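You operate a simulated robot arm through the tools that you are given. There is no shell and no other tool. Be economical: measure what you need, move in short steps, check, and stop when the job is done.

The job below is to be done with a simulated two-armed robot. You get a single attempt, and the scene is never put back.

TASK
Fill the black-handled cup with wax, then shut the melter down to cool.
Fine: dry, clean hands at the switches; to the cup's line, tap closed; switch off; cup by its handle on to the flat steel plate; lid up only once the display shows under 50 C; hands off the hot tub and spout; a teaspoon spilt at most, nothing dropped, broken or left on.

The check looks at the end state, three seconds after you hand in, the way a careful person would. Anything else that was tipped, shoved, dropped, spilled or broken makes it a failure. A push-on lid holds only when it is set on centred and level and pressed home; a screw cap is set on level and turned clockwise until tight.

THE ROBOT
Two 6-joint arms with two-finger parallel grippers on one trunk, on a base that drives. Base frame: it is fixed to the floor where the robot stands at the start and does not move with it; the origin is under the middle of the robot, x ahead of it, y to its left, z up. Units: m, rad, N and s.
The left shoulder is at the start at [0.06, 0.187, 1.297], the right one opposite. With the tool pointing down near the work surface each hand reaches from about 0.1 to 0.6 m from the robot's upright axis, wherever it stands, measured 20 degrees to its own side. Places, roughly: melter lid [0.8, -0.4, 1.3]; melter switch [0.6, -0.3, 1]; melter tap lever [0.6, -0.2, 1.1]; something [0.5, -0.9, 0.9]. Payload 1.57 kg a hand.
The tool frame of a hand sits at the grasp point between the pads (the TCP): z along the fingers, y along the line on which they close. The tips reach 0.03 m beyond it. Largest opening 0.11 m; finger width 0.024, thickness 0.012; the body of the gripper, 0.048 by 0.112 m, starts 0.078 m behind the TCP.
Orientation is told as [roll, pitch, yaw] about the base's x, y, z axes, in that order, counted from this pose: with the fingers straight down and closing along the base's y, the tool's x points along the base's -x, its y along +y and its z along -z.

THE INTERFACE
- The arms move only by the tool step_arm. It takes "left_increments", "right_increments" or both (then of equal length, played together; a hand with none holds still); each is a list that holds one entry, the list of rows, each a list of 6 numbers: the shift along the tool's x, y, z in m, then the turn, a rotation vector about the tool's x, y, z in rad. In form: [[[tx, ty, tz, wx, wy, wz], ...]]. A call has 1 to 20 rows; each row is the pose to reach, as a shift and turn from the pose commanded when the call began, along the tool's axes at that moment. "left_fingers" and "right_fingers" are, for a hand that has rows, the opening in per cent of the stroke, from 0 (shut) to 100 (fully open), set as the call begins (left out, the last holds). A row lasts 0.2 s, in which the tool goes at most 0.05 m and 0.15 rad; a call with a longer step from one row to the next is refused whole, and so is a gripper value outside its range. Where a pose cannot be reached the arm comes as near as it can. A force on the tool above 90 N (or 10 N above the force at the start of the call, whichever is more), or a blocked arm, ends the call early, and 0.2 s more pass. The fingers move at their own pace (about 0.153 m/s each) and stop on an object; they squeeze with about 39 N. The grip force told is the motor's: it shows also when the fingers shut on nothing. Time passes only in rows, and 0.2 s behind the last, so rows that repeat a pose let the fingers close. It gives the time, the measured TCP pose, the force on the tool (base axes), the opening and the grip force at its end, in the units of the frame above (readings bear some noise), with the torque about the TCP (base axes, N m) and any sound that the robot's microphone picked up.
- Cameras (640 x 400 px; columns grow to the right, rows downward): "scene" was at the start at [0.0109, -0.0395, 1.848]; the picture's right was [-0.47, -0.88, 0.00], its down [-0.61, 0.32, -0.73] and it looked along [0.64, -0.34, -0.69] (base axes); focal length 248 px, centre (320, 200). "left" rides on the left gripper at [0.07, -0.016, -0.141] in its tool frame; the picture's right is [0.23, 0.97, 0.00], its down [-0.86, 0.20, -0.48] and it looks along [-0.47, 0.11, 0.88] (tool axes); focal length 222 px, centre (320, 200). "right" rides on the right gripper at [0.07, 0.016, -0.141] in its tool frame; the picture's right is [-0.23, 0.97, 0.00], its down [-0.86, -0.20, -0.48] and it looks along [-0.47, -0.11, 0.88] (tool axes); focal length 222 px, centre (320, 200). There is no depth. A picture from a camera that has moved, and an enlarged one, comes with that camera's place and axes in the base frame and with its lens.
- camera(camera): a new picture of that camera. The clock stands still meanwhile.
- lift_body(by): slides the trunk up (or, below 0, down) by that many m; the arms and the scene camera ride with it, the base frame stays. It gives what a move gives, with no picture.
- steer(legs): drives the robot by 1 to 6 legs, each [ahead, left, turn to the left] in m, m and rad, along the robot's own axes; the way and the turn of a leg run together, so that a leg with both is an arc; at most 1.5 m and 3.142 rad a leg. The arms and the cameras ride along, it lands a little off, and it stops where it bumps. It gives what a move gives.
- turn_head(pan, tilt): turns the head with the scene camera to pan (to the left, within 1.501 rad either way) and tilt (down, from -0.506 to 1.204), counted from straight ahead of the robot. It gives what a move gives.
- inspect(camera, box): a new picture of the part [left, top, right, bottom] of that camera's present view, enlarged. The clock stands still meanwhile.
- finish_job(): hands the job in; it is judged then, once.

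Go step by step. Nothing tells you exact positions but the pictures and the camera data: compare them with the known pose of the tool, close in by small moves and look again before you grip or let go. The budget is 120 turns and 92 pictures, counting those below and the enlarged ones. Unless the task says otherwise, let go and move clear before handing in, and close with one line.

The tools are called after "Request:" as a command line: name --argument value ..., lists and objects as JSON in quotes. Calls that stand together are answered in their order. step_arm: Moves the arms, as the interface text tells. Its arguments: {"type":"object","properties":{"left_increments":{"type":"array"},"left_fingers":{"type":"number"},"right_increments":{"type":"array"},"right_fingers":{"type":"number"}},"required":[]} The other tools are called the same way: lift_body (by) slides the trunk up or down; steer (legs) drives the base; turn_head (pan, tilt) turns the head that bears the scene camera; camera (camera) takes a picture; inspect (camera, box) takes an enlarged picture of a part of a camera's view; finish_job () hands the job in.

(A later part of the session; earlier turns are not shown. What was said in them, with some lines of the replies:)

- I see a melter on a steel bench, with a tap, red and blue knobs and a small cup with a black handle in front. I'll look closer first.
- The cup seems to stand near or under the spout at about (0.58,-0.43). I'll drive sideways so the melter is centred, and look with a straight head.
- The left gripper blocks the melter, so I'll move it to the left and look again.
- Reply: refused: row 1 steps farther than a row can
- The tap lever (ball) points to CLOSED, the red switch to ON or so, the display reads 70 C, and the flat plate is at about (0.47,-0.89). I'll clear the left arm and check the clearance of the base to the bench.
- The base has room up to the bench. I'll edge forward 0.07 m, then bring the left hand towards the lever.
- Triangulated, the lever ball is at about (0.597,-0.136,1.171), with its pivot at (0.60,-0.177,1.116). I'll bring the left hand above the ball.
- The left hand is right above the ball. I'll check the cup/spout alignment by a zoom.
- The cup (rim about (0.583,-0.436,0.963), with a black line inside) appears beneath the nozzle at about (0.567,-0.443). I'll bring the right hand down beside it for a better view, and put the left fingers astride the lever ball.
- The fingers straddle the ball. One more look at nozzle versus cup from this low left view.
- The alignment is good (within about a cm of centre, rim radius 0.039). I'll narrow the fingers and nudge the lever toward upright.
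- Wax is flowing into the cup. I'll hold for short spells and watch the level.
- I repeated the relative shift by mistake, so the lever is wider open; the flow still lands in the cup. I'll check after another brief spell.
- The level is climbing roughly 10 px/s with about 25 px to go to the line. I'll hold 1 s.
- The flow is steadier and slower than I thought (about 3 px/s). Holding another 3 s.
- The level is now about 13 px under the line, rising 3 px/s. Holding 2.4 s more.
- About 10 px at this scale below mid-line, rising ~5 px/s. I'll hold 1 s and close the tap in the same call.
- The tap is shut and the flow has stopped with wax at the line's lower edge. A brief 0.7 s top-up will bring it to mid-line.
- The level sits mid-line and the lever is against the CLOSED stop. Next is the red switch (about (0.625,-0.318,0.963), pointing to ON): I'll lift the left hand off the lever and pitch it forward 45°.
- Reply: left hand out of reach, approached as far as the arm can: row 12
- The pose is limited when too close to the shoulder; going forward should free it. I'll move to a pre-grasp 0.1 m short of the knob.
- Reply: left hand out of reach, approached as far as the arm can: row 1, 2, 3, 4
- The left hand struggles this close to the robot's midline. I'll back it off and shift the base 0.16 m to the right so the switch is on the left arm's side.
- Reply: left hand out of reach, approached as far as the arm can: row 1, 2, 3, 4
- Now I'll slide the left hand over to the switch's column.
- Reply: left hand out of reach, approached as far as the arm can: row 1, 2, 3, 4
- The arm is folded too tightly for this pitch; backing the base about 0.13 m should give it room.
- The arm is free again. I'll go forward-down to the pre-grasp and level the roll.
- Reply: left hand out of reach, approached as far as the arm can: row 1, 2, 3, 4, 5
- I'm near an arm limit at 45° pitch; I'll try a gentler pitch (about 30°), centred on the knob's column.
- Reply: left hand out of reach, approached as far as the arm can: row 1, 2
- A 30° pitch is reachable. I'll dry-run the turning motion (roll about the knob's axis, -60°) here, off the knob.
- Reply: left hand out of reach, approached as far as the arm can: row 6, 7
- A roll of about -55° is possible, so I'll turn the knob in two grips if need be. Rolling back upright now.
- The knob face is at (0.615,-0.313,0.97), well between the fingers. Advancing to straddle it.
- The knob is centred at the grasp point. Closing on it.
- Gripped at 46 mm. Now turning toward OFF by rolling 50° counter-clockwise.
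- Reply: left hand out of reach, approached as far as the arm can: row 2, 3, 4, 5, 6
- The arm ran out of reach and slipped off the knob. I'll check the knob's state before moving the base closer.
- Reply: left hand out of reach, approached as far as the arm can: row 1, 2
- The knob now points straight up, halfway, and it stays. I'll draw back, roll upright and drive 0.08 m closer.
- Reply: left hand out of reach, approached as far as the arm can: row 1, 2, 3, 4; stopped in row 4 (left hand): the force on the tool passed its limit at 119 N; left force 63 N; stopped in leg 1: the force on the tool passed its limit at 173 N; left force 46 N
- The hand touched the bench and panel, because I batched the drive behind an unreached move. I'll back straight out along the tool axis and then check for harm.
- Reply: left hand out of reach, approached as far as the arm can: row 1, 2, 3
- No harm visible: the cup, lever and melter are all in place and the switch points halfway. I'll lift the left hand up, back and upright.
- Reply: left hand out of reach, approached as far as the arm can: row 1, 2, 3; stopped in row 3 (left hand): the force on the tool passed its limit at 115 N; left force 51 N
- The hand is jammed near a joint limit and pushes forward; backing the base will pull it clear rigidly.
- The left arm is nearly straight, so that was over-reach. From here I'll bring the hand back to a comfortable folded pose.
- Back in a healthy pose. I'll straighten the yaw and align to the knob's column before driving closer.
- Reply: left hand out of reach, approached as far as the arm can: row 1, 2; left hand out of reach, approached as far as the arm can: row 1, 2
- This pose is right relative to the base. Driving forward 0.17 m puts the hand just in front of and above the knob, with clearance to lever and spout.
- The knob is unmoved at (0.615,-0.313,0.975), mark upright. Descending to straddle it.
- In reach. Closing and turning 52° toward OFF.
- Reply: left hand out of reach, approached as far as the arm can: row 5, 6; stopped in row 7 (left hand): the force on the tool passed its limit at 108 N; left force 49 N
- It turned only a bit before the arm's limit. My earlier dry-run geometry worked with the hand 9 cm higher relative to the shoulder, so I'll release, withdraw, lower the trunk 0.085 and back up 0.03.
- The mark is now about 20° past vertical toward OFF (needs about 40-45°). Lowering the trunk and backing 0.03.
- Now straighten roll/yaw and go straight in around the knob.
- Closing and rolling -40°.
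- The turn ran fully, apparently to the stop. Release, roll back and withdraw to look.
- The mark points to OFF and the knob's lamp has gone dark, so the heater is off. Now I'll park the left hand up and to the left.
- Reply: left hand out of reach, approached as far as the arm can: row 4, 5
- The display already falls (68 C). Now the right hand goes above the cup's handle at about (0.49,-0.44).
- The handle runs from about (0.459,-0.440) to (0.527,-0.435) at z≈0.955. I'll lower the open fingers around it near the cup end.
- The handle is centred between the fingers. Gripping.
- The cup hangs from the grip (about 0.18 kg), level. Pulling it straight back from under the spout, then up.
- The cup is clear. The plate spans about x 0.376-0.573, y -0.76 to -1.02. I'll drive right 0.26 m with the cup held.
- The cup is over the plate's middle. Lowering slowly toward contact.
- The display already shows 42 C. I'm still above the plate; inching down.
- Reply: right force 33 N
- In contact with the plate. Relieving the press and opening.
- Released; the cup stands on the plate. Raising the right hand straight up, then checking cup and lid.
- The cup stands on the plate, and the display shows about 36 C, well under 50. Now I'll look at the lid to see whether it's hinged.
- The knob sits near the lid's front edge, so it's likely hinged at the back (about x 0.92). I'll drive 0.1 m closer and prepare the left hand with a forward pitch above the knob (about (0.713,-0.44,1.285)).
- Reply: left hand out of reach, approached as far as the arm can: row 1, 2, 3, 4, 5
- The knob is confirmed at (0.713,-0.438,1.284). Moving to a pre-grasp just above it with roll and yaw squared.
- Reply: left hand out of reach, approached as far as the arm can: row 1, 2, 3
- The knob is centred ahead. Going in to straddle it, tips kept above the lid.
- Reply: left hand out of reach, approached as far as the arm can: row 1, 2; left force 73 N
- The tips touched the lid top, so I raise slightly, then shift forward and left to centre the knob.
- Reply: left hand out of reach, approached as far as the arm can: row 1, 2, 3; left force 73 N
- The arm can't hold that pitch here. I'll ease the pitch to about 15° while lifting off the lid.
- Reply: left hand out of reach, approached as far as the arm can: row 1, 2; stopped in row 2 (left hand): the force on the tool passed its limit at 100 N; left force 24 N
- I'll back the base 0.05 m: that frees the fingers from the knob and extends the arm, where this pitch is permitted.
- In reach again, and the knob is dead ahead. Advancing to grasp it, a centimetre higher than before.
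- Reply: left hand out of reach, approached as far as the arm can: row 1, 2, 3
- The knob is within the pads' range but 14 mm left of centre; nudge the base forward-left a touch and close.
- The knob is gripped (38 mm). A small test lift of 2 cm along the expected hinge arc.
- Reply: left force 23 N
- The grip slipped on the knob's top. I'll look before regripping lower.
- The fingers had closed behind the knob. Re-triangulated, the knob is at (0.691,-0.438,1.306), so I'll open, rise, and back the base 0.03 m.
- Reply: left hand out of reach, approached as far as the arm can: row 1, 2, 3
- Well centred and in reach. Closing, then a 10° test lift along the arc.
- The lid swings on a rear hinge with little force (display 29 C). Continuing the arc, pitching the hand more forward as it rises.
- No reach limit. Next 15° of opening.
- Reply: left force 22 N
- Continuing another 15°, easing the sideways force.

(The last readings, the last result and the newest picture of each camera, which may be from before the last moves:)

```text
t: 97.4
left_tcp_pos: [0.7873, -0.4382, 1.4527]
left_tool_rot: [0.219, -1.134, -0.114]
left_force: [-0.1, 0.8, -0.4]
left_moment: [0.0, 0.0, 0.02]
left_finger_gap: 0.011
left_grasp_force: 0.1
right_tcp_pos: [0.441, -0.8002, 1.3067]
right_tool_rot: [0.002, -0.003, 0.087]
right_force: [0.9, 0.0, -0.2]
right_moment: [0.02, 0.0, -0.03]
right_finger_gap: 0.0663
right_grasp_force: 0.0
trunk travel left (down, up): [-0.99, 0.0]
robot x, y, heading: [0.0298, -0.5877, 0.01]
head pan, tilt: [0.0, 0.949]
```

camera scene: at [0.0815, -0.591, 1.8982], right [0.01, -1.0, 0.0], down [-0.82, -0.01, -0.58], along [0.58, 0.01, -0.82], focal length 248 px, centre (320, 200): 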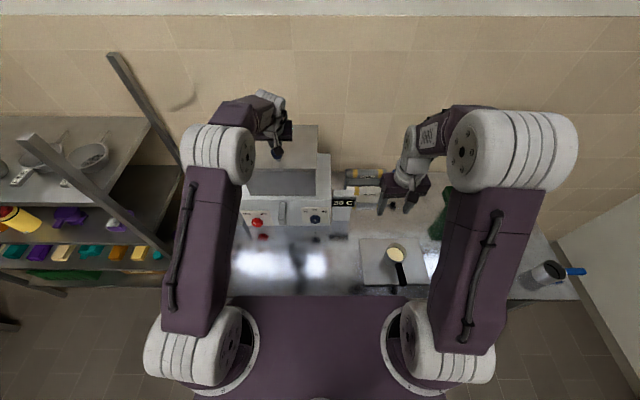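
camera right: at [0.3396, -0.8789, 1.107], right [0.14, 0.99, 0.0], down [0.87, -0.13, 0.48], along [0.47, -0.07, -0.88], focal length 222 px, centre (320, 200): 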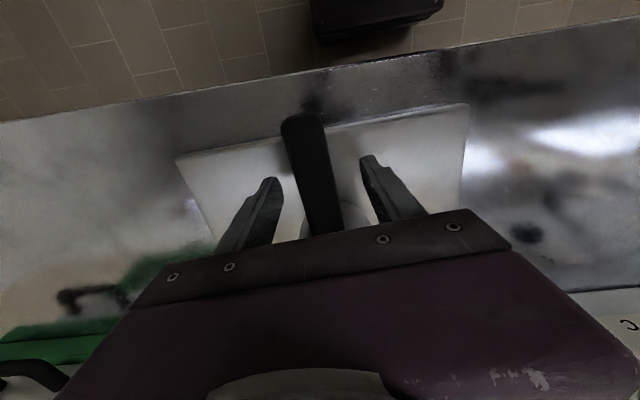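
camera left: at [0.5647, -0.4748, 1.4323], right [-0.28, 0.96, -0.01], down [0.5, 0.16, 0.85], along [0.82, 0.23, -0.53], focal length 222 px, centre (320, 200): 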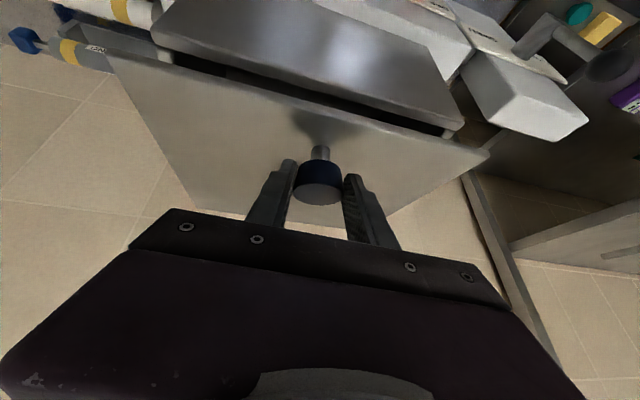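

The knob slipped out. Checking where the lid is.

Request:
camera --camera "left"

Request:
inspect --camera "scene" --box '[200, 60, 400, 220]'

```text
8 pictures are left
camera left: at [0.6315, -0.4666, 1.4476], right [-0.18, 0.98, -0.12], down [-0.09, 0.1, 0.99], along [0.98, 0.19, 0.07], focal length 222 px, centre (320, 200)
```

left: 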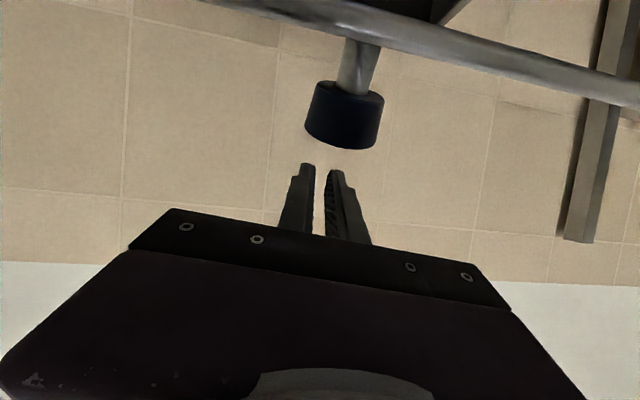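

```text
2.50 times, centred on (300, 140) of scene
camera zoom: at [0.0396, -0.5934, 1.8981], right [0.01, -1.0, 0.0], down [-0.81, -0.01, -0.58], along [0.58, 0.01, -0.81], focal length 620 px, centre (370, 350)
```

zoom: 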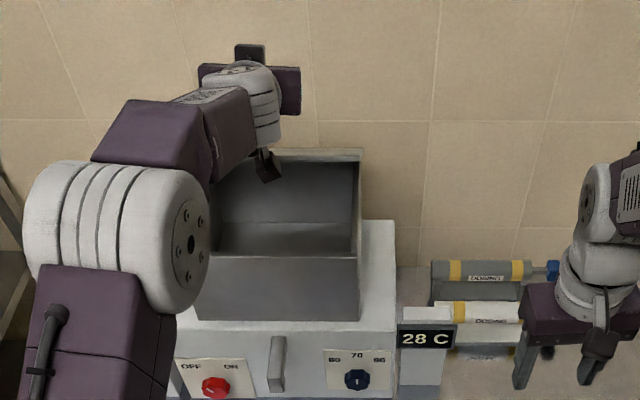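

The lid stands about 35° open. I'll draw the hand back (base -0.15) and see whether it holds.

Request:
steer --legs '[[-0.15, 0, 0]]'

Request:
camera --camera "left"

```text
t: 98.8
left_tcp_pos: [0.6425, -0.4357, 1.4508]
left_tool_rot: [0.212, -1.13, -0.105]
left_force: [-0.3, 0.0, -0.2]
left_moment: [0.01, 0.02, 0.02]
left_finger_gap: 0.0109
left_grasp_force: 0.1
right_tcp_pos: [0.2959, -0.7985, 1.3046]
right_tool_rot: [0.0, 0.002, 0.087]
right_force: [0.3, -0.2, 0.1]
right_moment: [-0.03, 0.01, 0.02]
right_finger_gap: 0.0659
right_grasp_force: 0.0
trunk travel left (down, up): [-0.99, 0.0]
robot x, y, heading: [-0.1202, -0.5857, 0.008]
head pan, tilt: [0.0, 0.949]
```

```text
6 pictures are left
camera left: at [0.4858, -0.4645, 1.4449], right [-0.18, 0.98, -0.12], down [-0.09, 0.1, 0.99], along [0.98, 0.19, 0.06], focal length 222 px, centre (320, 200)
```

left: 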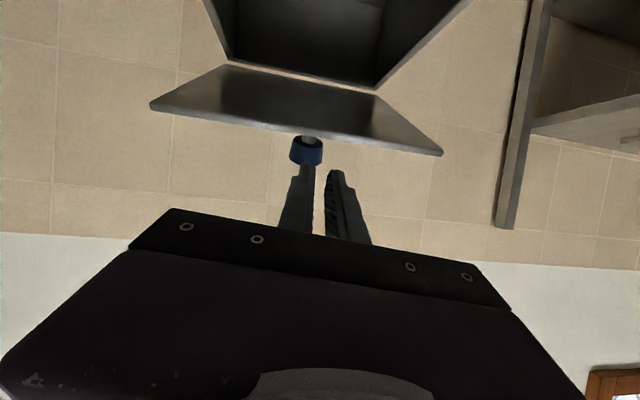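

The lid holds by itself at about 35-40°. To stand it up properly I'll go under its front edge with closed fingers and push it back from beneath; first lower the hand.

Request:
step_arm --left_increments '[[[0.017, 0, 0.008, 0, 0, 0], [0.034, 0, 0.016, 0, 0, 0], [0.051, 0, 0.024, 0, 0, 0], [0.068, 0, 0.032, 0, 0, 0]]]' --left_fingers 0

```text
t: 99.8
left_tcp_pos: [0.6369, -0.4281, 1.378]
left_tool_rot: [0.212, -1.134, -0.107]
left_force: [-0.4, -0.5, 0.1]
left_moment: [0.02, 0.0, 0.0]
left_finger_gap: 0.0001
left_grasp_force: 21.5
right_tcp_pos: [0.2892, -0.7986, 1.3072]
right_tool_rot: [-0.001, -0.001, 0.087]
right_force: [0.2, 0.4, -1.1]
right_moment: [-0.02, -0.02, -0.01]
right_finger_gap: 0.0661
right_grasp_force: 0.1
trunk travel left (down, up): [-0.99, 0.0]
robot x, y, heading: [-0.1245, -0.5902, 0.008]
head pan, tilt: [0.0, 0.949]
```

Driving forward so the fingers pass under the lid edge and begin pushing.

Request:
steer --legs '[[0.13, 0, 0]]'

Request:
camera --camera "left"

```text
t: 101.1
left_tcp_pos: [0.7615, -0.4261, 1.379]
left_tool_rot: [0.212, -1.136, -0.106]
left_force: [-1.1, -0.1, 0.2]
left_moment: [0.02, -0.01, 0.06]
left_finger_gap: 0.0002
left_grasp_force: 21.7
right_tcp_pos: [0.4154, -0.7968, 1.3075]
right_tool_rot: [-0.003, -0.002, 0.09]
right_force: [0.2, -0.4, 0.1]
right_moment: [0.01, -0.04, -0.01]
right_finger_gap: 0.0659
right_grasp_force: 0.0
trunk travel left (down, up): [-0.99, 0.0]
robot x, y, heading: [0.0062, -0.5882, 0.009]
head pan, tilt: [0.0, 0.949]
```

```text
5 pictures are left
camera left: at [0.6068, -0.4547, 1.3737], right [-0.18, 0.98, -0.12], down [-0.09, 0.1, 0.99], along [0.98, 0.19, 0.07], focal length 222 px, centre (320, 200)
```

left: 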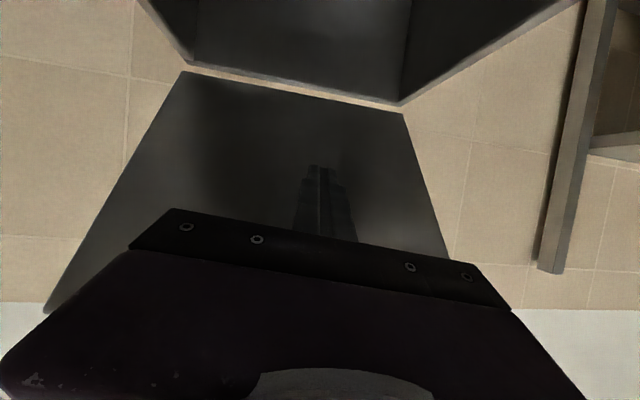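

The fingers are under the lid. Pushing 0.06 m further.

Request:
steer --legs '[[0.06, 0, 0]]'

Request:
step_arm --left_increments '[[[-0.02, 0, -0.008, 0, 0, 0], [-0.04, 0, -0.015, 0, 0, 0]]]'

Request:
camera --camera "scene"

```text
t: 102.0
left_tcp_pos: [0.8199, -0.4254, 1.3801]
left_tool_rot: [0.213, -1.14, -0.107]
left_force: [-0.1, 0.4, -0.1]
left_moment: [-0.01, -0.03, 0.0]
left_finger_gap: 0.0002
left_grasp_force: 21.9
right_tcp_pos: [0.4753, -0.7948, 1.3092]
right_tool_rot: [-0.002, -0.006, 0.087]
right_force: [-0.6, -1.1, 0.8]
right_moment: [-0.02, -0.06, -0.01]
right_finger_gap: 0.0662
right_grasp_force: 0.1
trunk travel left (down, up): [-0.99, 0.0]
robot x, y, heading: [0.0701, -0.5863, 0.009]
head pan, tilt: [0.0, 0.949]
```

```text
t: 102.7
left_tcp_pos: [0.8288, -0.4289, 1.4208]
left_tool_rot: [0.213, -1.135, -0.106]
left_force: [-1.3, -0.8, 0.0]
left_moment: [0.02, 0.05, 0.0]
left_finger_gap: 0.0
left_grasp_force: 21.0
right_tcp_pos: [0.4795, -0.7955, 1.3066]
right_tool_rot: [-0.002, -0.003, 0.089]
right_force: [-0.1, -0.6, 0.1]
right_moment: [-0.01, -0.02, 0.0]
right_finger_gap: 0.0659
right_grasp_force: 0.0
trunk travel left (down, up): [-0.99, 0.0]
robot x, y, heading: [0.0722, -0.5885, 0.012]
head pan, tilt: [0.0, 0.949]
```

```text
4 pictures are left
camera scene: at [0.0777, -0.5881, 1.8981], right [0.01, -1.0, 0.0], down [-0.81, -0.01, -0.58], along [0.58, 0.01, -0.81], focal length 248 px, centre (320, 200)
```

scene: 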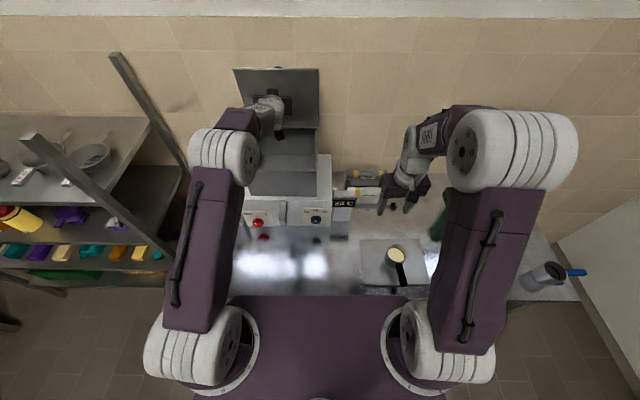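

The lid is now up near vertical, with no contact force. Backing the hand away to see that it stays.

Request:
steer --legs '[[-0.2, 0, 0]]'

Request:
step_arm --left_increments '[[[0, 0, 0, 0, 0, 0], [0, 0, 0, 0, 0, 0], [0, 0, 0, 0, 0, 0], [0, 0, 0, 0, 0, 0], [0, 0, 0, 0, 0, 0], [0, 0, 0, 0, 0, 0], [0, 0, 0, 0, 0, 0], [0, 0, 0, 0, 0, 0], [0, 0, 0, 0, 0, 0], [0, 0, 0, 0, 0, 0]]]'

Request:
camera --camera "scene"

Request:
inspect --camera "scene" --box '[220, 120, 440, 280]'

```text
t: 104.3
left_tcp_pos: [0.6319, -0.4304, 1.4168]
left_tool_rot: [0.212, -1.129, -0.103]
left_force: [0.5, 0.1, -0.1]
left_moment: [-0.01, 0.02, 0.0]
left_finger_gap: 0.0002
left_grasp_force: 21.4
right_tcp_pos: [0.281, -0.797, 1.3059]
right_tool_rot: [-0.003, 0.003, 0.092]
right_force: [0.2, -0.5, -0.4]
right_moment: [0.01, 0.02, 0.03]
right_finger_gap: 0.066
right_grasp_force: 0.0
trunk travel left (down, up): [-0.99, 0.0]
robot x, y, heading: [-0.1361, -0.5884, 0.016]
head pan, tilt: [0.0, 0.949]
```

```text
t: 106.5
left_tcp_pos: [0.6265, -0.4296, 1.4188]
left_tool_rot: [0.212, -1.132, -0.104]
left_force: [-1.2, -0.2, -0.4]
left_moment: [0.02, 0.0, -0.02]
left_finger_gap: 0.0
left_grasp_force: 21.1
right_tcp_pos: [0.2755, -0.7981, 1.3064]
right_tool_rot: [-0.001, -0.001, 0.091]
right_force: [-0.3, 0.2, 0.3]
right_moment: [-0.03, -0.05, -0.02]
right_finger_gap: 0.0661
right_grasp_force: 0.2
trunk travel left (down, up): [-0.99, 0.0]
robot x, y, heading: [-0.1374, -0.5909, 0.015]
head pan, tilt: [0.0, 0.949]
```

```text
3 pictures are left
camera scene: at [-0.1251, -0.5911, 1.8981], right [0.01, -1.0, 0.0], down [-0.81, -0.01, -0.58], along [0.58, 0.01, -0.81], focal length 248 px, centre (320, 200)
```

scene: 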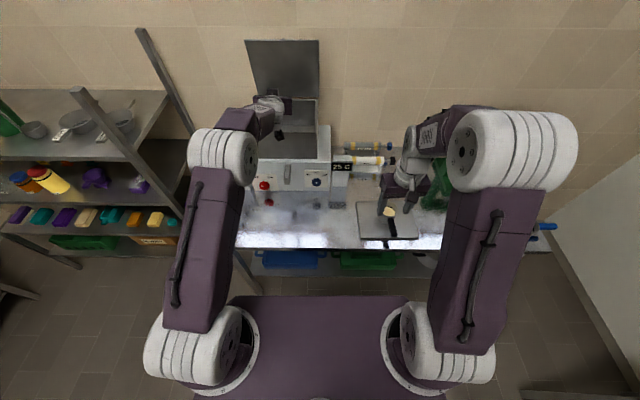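

```text
2.50 times, centred on (330, 200) of scene
camera zoom: at [-0.1251, -0.5911, 1.8981], right [0.01, -1.0, 0.0], down [-0.81, -0.01, -0.58], along [0.58, 0.01, -0.81], focal length 620 px, centre (295, 200)
```

zoom: 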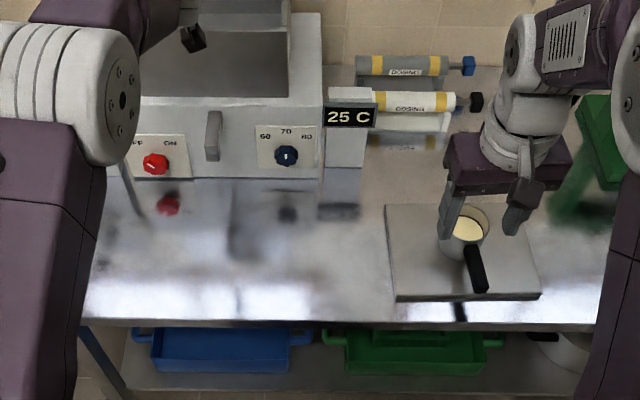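

The lid stands upright by itself, the switch is OFF at 25 C, and the tap is closed. The filled cup is on the plate, the bench is clean and both hands are clear.

Request:
finish_job

```text
The job is handed in.
```

I filled the cup to its line, closed the tap, turned the heater off and set the cup on the steel plate by its handle. I raised the lid only after the display had dropped below 50 C, and it stands open on its own at 25 C. The cup, bench and melter showed no spill or damage. The left fingers did press hard against the bench and the melter's front while I was turning the switch, up to 173 N, and later against the lid top, about 100 N.
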